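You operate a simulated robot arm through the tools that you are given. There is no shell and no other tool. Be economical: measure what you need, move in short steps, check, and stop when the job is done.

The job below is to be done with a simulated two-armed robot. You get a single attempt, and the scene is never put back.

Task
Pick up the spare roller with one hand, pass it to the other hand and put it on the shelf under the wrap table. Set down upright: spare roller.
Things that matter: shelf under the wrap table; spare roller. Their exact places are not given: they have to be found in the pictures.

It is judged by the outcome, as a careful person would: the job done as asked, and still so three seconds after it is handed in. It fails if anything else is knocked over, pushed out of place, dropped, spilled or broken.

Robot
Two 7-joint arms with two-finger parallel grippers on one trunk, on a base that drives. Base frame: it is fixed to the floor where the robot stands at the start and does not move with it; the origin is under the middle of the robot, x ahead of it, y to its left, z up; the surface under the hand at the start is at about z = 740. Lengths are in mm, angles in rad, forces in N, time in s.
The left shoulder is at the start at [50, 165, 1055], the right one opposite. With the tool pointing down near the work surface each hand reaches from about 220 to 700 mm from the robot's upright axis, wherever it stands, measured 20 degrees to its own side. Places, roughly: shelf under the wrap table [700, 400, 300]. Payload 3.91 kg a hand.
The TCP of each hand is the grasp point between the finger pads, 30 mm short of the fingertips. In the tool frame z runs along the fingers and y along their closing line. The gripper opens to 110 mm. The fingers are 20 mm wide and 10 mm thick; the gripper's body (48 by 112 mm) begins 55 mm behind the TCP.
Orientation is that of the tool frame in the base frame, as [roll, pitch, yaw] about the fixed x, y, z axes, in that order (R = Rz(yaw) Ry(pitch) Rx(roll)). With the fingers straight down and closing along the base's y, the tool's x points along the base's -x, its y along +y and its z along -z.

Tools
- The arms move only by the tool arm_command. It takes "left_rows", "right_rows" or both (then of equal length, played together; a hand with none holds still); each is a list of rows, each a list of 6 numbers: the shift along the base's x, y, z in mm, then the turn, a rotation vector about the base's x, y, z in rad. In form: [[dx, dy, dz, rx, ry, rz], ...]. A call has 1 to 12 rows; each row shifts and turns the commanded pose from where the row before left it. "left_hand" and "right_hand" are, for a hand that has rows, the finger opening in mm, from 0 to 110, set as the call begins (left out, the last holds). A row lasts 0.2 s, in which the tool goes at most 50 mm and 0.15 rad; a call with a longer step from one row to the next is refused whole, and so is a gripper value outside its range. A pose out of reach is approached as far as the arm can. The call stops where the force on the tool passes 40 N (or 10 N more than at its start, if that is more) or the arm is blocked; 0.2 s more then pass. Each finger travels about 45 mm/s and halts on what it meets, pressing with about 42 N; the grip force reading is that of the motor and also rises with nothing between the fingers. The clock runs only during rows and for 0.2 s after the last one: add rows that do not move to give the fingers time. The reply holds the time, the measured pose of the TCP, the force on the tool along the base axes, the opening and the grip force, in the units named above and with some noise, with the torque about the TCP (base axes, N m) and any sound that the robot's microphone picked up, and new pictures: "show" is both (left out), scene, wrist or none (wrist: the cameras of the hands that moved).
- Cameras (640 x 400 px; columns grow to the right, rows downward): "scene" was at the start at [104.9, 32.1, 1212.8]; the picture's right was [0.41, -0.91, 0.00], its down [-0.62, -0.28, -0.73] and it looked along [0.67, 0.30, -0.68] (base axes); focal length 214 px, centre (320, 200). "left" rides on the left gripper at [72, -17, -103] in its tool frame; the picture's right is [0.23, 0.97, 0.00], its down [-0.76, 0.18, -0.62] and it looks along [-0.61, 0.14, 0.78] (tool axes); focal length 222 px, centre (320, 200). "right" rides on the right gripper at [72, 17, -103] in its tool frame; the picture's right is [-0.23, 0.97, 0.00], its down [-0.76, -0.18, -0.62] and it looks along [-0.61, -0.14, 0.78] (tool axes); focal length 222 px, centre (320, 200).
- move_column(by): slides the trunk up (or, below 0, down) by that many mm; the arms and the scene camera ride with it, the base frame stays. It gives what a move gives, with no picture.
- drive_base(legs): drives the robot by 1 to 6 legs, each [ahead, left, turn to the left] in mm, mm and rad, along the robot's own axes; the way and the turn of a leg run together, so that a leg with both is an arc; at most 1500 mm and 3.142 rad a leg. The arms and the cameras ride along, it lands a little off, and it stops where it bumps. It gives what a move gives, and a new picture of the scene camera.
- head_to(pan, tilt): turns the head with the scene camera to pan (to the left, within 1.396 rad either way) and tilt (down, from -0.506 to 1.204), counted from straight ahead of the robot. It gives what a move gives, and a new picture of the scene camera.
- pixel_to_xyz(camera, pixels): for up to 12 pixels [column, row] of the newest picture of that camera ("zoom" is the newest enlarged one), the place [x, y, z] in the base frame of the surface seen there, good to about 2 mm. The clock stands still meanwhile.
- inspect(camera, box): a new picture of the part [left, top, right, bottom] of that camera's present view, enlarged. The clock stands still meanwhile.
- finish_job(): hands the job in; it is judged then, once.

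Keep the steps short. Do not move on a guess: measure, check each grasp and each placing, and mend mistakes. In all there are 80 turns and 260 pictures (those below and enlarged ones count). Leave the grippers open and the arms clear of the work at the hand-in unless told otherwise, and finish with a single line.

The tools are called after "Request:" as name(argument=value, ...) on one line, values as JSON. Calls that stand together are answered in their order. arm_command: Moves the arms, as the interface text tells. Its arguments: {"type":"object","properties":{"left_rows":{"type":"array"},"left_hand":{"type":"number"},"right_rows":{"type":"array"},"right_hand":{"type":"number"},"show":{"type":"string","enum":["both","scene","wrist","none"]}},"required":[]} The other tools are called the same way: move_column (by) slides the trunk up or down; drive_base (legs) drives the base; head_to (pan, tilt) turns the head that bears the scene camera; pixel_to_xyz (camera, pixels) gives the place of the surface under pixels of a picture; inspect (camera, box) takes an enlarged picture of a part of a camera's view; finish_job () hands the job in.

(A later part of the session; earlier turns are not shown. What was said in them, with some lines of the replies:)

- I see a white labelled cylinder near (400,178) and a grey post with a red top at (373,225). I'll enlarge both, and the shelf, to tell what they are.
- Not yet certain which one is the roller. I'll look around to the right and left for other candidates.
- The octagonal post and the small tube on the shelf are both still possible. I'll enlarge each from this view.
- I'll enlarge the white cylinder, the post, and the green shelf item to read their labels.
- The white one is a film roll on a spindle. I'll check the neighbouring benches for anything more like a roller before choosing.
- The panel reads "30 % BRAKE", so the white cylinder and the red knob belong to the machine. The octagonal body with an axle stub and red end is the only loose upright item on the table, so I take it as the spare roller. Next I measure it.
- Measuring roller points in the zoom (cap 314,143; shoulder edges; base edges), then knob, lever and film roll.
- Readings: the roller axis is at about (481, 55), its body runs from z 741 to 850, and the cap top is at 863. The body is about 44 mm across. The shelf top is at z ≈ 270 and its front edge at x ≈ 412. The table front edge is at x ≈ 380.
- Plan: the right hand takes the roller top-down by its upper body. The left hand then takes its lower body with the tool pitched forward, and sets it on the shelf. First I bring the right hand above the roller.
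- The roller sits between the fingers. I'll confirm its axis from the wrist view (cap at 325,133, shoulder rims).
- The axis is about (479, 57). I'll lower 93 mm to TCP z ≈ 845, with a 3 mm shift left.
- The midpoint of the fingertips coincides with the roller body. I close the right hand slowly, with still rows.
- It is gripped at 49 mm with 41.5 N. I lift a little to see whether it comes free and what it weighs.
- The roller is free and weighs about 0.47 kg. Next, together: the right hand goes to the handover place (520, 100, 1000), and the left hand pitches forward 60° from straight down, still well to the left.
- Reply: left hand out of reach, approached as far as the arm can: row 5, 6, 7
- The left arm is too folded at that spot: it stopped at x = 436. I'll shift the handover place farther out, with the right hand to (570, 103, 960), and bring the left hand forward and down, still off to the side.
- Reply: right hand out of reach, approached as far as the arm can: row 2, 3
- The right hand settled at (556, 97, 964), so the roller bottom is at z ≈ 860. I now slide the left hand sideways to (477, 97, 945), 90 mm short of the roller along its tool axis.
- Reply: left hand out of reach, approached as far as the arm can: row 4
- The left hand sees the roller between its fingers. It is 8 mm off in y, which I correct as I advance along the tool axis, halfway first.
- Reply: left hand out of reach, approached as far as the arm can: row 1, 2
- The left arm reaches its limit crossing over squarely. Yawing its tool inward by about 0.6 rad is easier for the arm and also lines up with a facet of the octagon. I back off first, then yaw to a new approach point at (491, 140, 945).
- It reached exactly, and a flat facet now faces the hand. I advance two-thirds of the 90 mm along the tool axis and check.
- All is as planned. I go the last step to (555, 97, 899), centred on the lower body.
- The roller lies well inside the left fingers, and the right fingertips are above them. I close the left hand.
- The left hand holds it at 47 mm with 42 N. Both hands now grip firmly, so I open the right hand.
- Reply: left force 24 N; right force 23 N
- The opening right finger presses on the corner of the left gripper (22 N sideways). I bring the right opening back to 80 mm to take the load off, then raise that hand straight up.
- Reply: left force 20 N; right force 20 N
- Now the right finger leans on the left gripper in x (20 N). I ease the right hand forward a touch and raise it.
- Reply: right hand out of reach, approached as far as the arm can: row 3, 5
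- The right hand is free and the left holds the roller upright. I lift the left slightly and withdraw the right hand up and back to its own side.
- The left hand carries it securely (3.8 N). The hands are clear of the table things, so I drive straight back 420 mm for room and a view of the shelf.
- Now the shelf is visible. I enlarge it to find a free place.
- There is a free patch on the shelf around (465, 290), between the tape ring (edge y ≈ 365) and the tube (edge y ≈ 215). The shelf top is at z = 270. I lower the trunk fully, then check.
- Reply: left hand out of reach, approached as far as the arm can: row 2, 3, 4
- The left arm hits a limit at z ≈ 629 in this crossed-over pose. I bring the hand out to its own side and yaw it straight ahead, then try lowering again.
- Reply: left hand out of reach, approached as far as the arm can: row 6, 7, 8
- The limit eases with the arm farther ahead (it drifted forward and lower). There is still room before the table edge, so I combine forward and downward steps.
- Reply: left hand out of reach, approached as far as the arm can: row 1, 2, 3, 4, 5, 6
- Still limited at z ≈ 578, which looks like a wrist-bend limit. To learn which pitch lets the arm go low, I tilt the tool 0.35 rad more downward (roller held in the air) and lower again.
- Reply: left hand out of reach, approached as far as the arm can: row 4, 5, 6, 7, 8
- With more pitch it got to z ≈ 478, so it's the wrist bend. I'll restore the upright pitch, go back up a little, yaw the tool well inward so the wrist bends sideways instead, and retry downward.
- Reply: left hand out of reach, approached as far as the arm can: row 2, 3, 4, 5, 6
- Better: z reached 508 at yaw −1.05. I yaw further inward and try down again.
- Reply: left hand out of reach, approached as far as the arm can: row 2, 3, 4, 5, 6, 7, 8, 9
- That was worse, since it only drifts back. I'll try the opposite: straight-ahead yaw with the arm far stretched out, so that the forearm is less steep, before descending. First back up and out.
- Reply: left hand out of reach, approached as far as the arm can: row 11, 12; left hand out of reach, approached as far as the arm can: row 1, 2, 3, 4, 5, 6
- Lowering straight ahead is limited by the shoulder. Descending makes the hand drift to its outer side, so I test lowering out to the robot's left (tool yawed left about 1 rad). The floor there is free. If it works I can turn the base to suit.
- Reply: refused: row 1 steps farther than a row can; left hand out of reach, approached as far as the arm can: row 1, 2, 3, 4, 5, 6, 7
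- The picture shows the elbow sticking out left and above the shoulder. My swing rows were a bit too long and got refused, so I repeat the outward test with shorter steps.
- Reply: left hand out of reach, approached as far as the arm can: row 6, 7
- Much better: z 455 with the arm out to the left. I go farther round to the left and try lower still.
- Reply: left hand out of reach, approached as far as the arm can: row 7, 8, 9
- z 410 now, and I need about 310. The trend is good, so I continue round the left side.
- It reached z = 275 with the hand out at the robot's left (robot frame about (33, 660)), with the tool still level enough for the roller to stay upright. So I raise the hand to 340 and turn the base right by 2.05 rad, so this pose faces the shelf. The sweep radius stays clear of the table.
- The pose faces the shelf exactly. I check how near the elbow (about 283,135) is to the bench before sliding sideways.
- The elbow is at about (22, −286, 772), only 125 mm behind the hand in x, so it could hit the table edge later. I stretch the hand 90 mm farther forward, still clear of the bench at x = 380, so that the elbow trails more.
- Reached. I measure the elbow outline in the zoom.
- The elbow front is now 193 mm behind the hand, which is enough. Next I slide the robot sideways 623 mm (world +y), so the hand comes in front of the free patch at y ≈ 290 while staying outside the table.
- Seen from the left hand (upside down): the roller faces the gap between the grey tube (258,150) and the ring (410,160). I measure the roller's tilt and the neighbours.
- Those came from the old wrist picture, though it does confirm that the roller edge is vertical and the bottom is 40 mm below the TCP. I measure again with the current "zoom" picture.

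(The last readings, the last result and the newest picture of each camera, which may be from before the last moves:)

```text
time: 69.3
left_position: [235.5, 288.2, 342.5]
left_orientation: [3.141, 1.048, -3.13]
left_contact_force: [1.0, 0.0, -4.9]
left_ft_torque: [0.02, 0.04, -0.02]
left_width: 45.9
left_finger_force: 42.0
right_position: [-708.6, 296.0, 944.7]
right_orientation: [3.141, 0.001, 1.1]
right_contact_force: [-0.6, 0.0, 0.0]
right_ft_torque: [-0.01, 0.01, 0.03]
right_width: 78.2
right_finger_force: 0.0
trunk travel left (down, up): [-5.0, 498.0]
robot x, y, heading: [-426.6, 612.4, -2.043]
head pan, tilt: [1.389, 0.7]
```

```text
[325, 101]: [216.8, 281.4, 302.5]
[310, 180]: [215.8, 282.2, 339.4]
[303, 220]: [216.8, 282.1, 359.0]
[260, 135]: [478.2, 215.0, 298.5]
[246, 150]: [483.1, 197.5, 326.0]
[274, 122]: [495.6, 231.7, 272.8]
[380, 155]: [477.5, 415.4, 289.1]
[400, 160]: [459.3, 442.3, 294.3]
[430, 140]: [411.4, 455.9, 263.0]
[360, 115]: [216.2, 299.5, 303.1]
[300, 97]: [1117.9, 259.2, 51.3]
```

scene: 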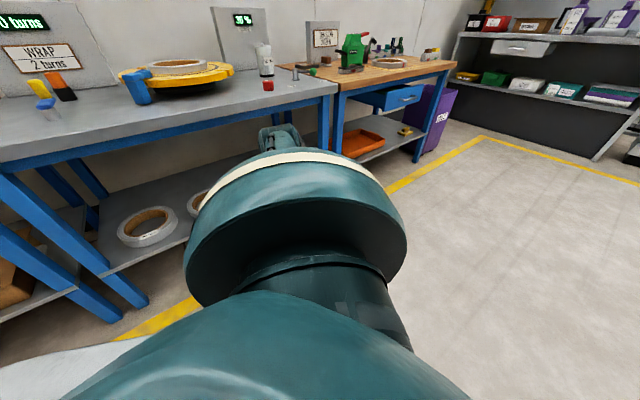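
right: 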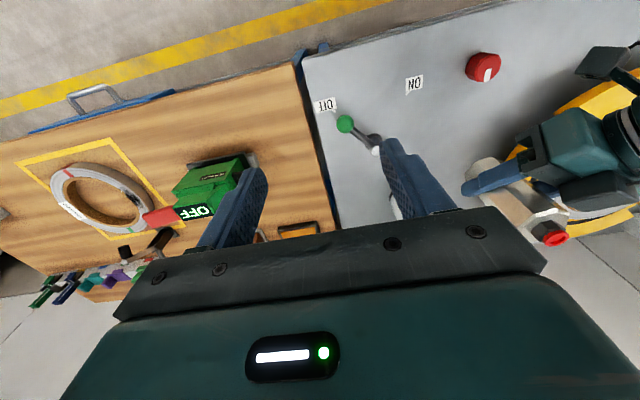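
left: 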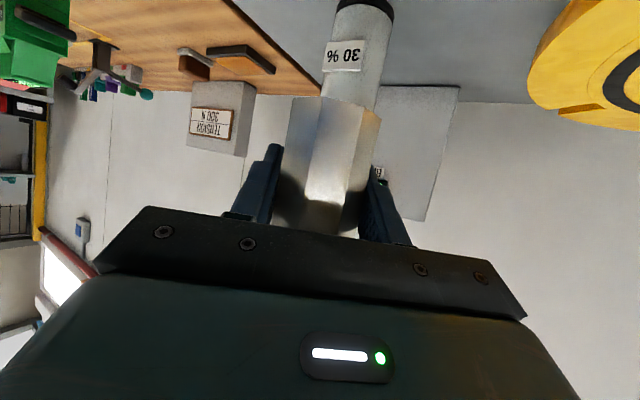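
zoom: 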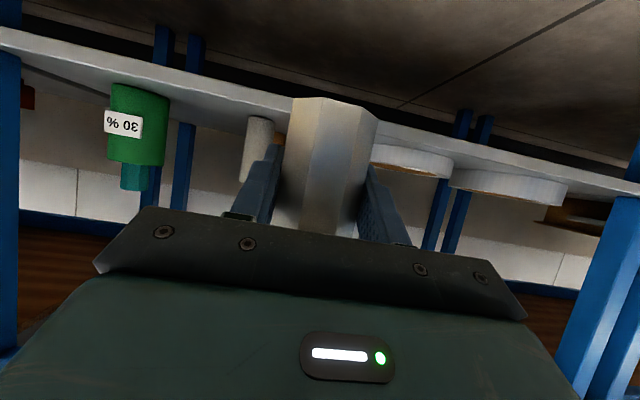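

The roller is truly vertical and its bottom is at z ≈ 302, 32 mm above the shelf. The tube's edge is at y ≈ 230 and the ring's beyond 380, so I aim at y = 298. I drive about 190 mm toward the shelf.

Request:
drive_base(legs=[[-95, 164, 0]])

Request:
inspect(camera="left", box=[0, 0, 640, 400])

```text
time: 71.3
left_position: [421.8, 296.8, 342.8]
left_orientation: [3.141, 1.047, -3.133]
left_contact_force: [0.4, 0.1, -5.3]
left_ft_torque: [0.05, -0.02, 0.01]
left_width: 46.1
left_finger_force: 42.5
right_position: [-521.6, 305.5, 943.9]
right_orientation: [-3.14, 0.002, 1.097]
right_contact_force: [-0.1, -0.3, 0.1]
right_ft_torque: [0.01, 0.0, -0.01]
right_width: 78.0
right_finger_force: 0.1
trunk travel left (down, up): [-5.0, 498.0]
robot x, y, heading: [-240.3, 625.5, -2.04]
head pan, tilt: [1.389, 0.7]
```

scene: 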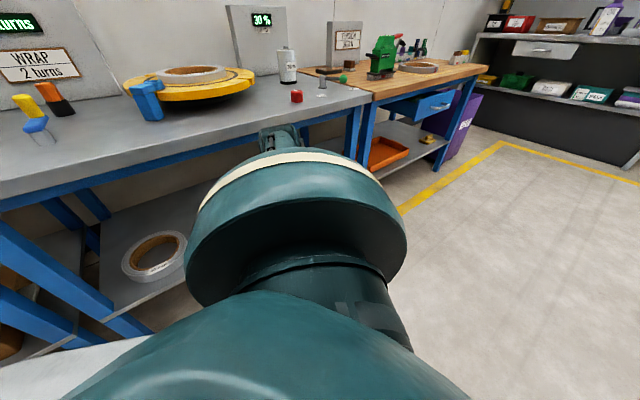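

```text
1.00 times, centred on (320, 200) of left (not enlarged: the box is as wide or as high as the picture)
```

zoom: 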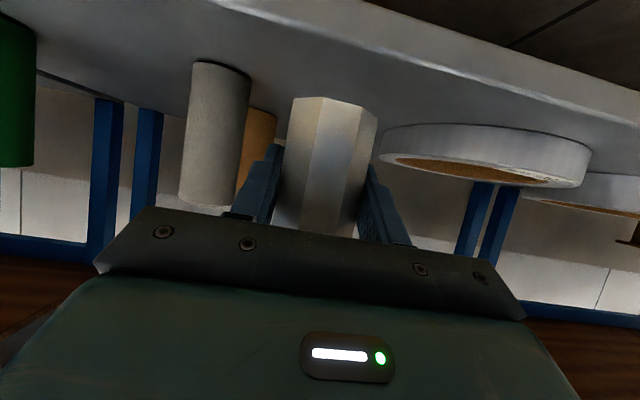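

The roller is over the front of the shelf. I measure the gap to the tube (252,85 side), the ring (382,150) and the shelf front edge.

Request:
pixel_to_xyz(camera="zoom", pixels=[[246, 100], [220, 90], [238, 150], [385, 148], [420, 140], [335, 75], [345, 25], [330, 10], [325, 101], [360, 115], [400, 110]])

```text
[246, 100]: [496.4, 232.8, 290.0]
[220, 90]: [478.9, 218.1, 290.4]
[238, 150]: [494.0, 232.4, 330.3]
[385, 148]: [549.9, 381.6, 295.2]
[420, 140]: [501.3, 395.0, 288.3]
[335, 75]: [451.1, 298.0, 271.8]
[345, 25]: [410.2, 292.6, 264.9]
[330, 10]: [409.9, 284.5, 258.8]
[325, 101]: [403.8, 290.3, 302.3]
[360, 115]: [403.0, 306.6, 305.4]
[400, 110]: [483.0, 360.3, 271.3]
```

Shelf edge x = 410, tube edge y = 233, ring edge y ≈ 383. I go forward 42 mm and 8 mm left to (463, 305), then lower 26 mm.

Request:
arm_command(left_rows=[[14, 3, 0, 0, 0, 0], [14, 3, 0, 0, 0, 0], [14, 2, 0, 0, 0, 0], [0, 0, -13, 0, 0, 0], [0, 0, -13, 0, 0, 0], [0, 0, 0, 0, 0, 0]], show="wrist")

```text
time: 72.7
left_position: [461.9, 303.2, 316.0]
left_orientation: [3.141, 1.046, -3.133]
left_contact_force: [0.4, 0.4, -5.1]
left_ft_torque: [0.0, 0.04, 0.0]
left_width: 46.0
left_finger_force: 41.8
right_position: [-522.8, 305.2, 944.9]
right_orientation: [-3.141, 0.0, 1.098]
right_contact_force: [0.3, 0.3, 0.0]
right_ft_torque: [0.01, 0.03, -0.01]
right_width: 77.8
right_finger_force: 0.0
trunk travel left (down, up): [-5.0, 498.0]
robot x, y, heading: [-233.1, 624.3, -2.04]
head pan, tilt: [1.389, 0.7]
```

left: 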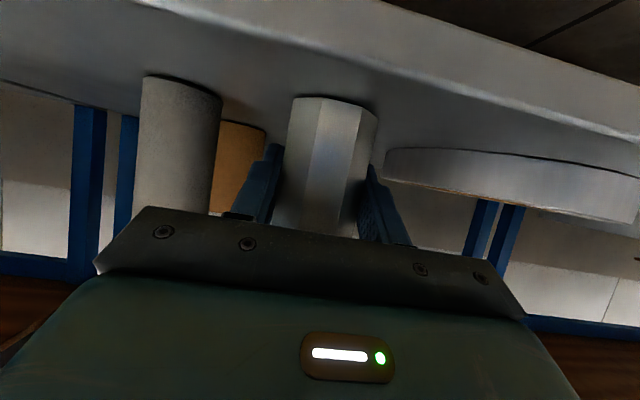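

The bottom is about 5 mm above the shelf with no contact yet (−5 N is just the weight). I lower 2 mm at a time and watch the force.

Request:
arm_command(left_rows=[[0, 0, -2, 0, 0, 0], [0, 0, -2, 0, 0, 0], [0, 0, 0, 0, 0, 0]], show="wrist")

Request:
inspect(camera="left", box=[240, 60, 440, 185])

```text
time: 73.5
left_position: [464.5, 306.2, 313.1]
left_orientation: [-3.141, 1.048, -3.133]
left_contact_force: [-2.3, 0.5, 4.2]
left_ft_torque: [0.01, 0.28, -0.01]
left_width: 46.1
left_finger_force: 42.0
right_position: [-523.4, 306.6, 944.7]
right_orientation: [3.142, -0.002, 1.1]
right_contact_force: [-0.3, -1.1, -0.5]
right_ft_torque: [-0.03, -0.06, -0.04]
right_width: 78.0
right_finger_force: 0.0
trunk travel left (down, up): [-5.0, 498.0]
robot x, y, heading: [-241.9, 625.6, -2.037]
head pan, tilt: [1.389, 0.7]
```

left: 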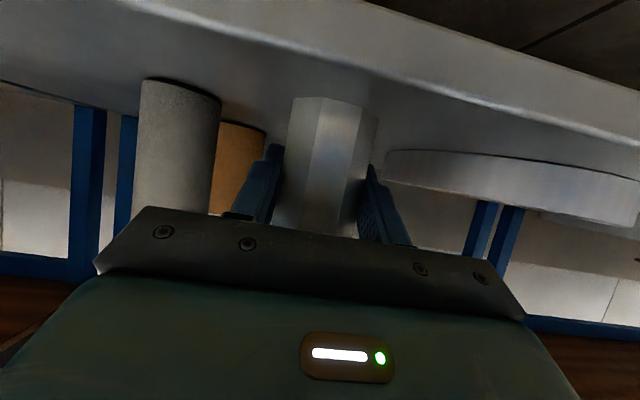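

```text
3.20 times, centred on (340, 122) of left
```

zoom: 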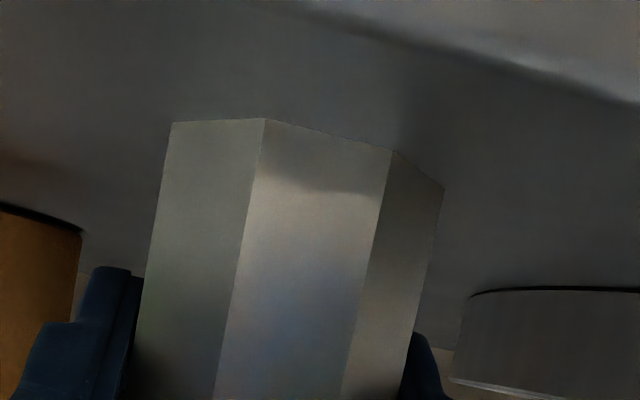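

Contact: the vertical force went from −5 to +4 N, so the roller is standing on the shelf. I open the left hand moderately, to 76 mm, so the fingers stay clear of the tube.

Request:
arm_command(left_rows=[[0, 0, 0, 0, 0, 0], [0, 0, 0, 0, 0, 0], [0, 0, 0, 0, 0, 0], [0, 0, 0, 0, 0, 0]], left_hand=76, show="wrist")

```text
time: 74.5
left_position: [463.3, 303.1, 311.5]
left_orientation: [-3.141, 1.046, -3.134]
left_contact_force: [-0.4, 0.3, -1.0]
left_ft_torque: [-0.02, -0.02, -0.01]
left_width: 76.1
left_finger_force: 0.1
right_position: [-523.3, 306.4, 945.5]
right_orientation: [3.141, -0.001, 1.099]
right_contact_force: [-0.9, 0.0, -0.4]
right_ft_torque: [0.01, 0.01, 0.01]
right_width: 78.0
right_finger_force: 0.0
trunk travel left (down, up): [-5.0, 498.0]
robot x, y, heading: [-238.1, 625.1, -2.046]
head pan, tilt: [1.389, 0.7]
```

left: 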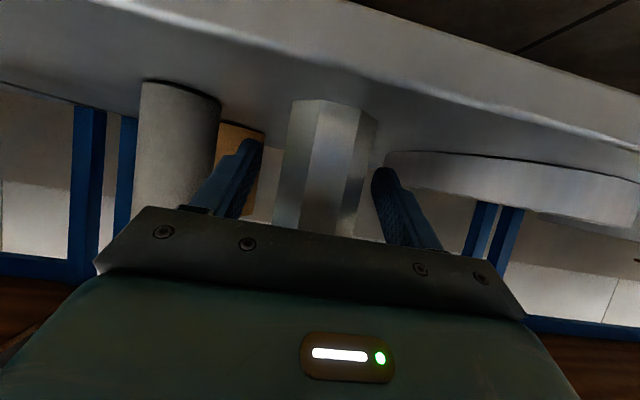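

It stands free, with both fingers clear. I withdraw straight back along the tool axis.

Request:
arm_command(left_rows=[[-10, 0, 5.8, 0, 0, 0], [-17, 0, 10, 0, 0, 0], [-20, 0, 11.5, 0, 0, 0], [-26, 0, 15, 0, 0, 0], [-26, 0, 10, 0, 0, 0], [-30, 0, 0, 0, 0, 0], [-30, 0, 0, 0, 0, 0]], show="wrist")

```text
time: 76.1
left_position: [303.9, 305.6, 366.5]
left_orientation: [-3.141, 1.05, -3.133]
left_contact_force: [0.4, 1.1, 0.4]
left_ft_torque: [0.01, 0.01, -0.01]
left_width: 76.0
left_finger_force: 0.1
right_position: [-522.4, 305.5, 944.6]
right_orientation: [3.141, -0.001, 1.099]
right_contact_force: [0.0, -0.6, 0.7]
right_ft_torque: [0.03, 0.0, 0.01]
right_width: 78.0
right_finger_force: 0.1
trunk travel left (down, up): [-5.0, 498.0]
robot x, y, heading: [-241.2, 623.6, -2.044]
head pan, tilt: [1.389, 0.7]
```

left: 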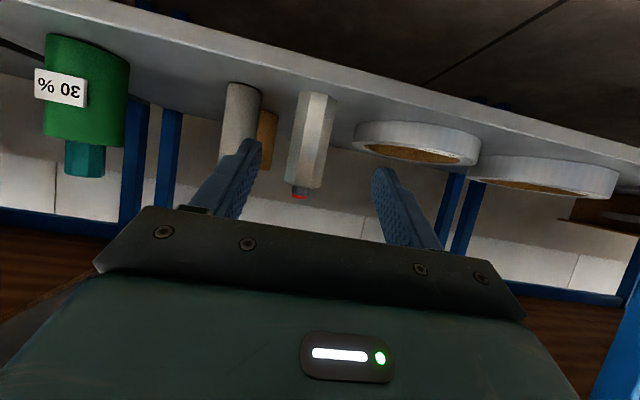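

The roller stands upright between tube and ring. I back the robot off 250 mm, open both hands fully, and take a last look.

Request:
drive_base(legs=[[114, -222, 0]])

Request:
arm_command(left_rows=[[0, 0, 0, 0, 0, 0], [0, 0, 0, 0, 0, 0], [0, 0, 0, 0, 0, 0]], right_rows=[[0, 0, 0, 0, 0, 0], [0, 0, 0, 0, 0, 0], [0, 0, 0, 0, 0, 0]], left_hand=110, right_hand=110, show="both")

Request:
pixel_to_xyz(camera="left", pixels=[[320, 110]])

```text
time: 78.7
left_position: [51.7, 303.1, 365.3]
left_orientation: [3.142, 1.048, -3.133]
left_contact_force: [-0.1, -0.3, 0.2]
left_ft_torque: [-0.01, -0.01, 0.0]
left_width: 75.8
left_finger_force: 0.0
right_position: [-774.1, 301.6, 945.0]
right_orientation: [3.141, 0.001, 1.098]
right_contact_force: [0.6, -1.3, 0.0]
right_ft_torque: [0.0, -0.02, 0.01]
right_width: 77.8
right_finger_force: 0.0
trunk travel left (down, up): [-5.0, 498.0]
robot x, y, heading: [-492.4, 620.1, -2.044]
head pan, tilt: [1.389, 0.7]
```

scene: 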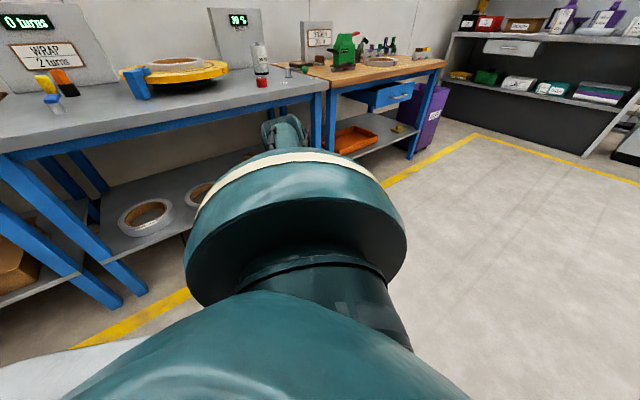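

```text
time: 79.5
left_position: [52.8, 303.0, 364.8]
left_orientation: [3.141, 1.048, -3.133]
left_contact_force: [-0.2, -0.6, 0.3]
left_ft_torque: [-0.01, -0.01, 0.01]
left_width: 110.0
left_finger_force: 0.0
right_position: [-774.4, 301.1, 944.4]
right_orientation: [3.141, -0.001, 1.099]
right_contact_force: [0.6, 0.4, 0.3]
right_ft_torque: [0.01, 0.01, 0.01]
right_width: 109.8
right_finger_force: 0.1
trunk travel left (down, up): [-5.0, 498.0]
robot x, y, heading: [-488.6, 619.7, -2.039]
head pan, tilt: [1.389, 0.7]
```

scene: 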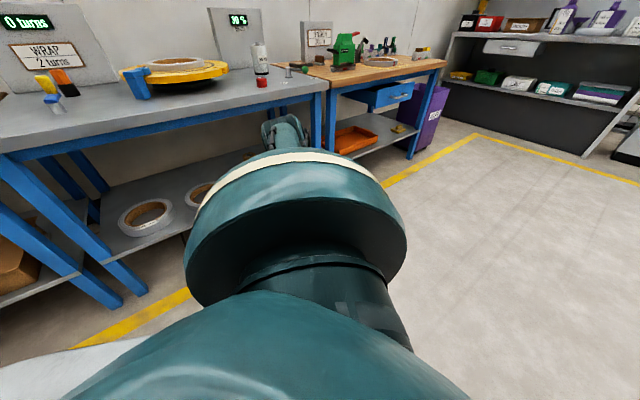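
right: 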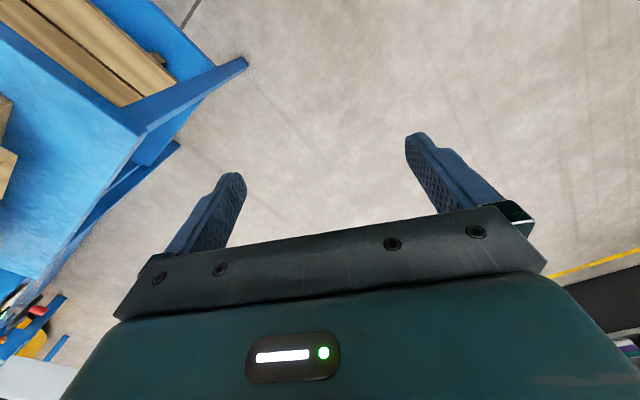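
left: 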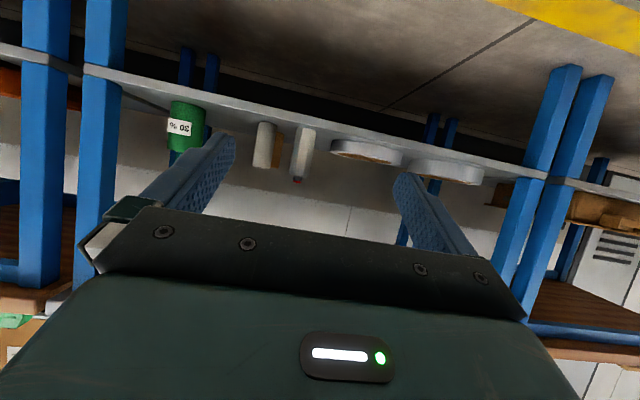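

```text
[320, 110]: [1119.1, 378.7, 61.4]
```

In the left wrist view the roller stands upright on the shelf at (302,152), with tube, bottle and rings undisturbed. The table items are in place, and the hands are open and clear. I hand the job in.

Request:
finish_job()

```text
The job is handed in.
```

The right hand picked up the octagonal grey piece with the red end, which I took to be the spare roller because nothing was labelled as such; it passed it to the left hand, which set it upright on the shelf under the wrap table with nothing else seen to move.
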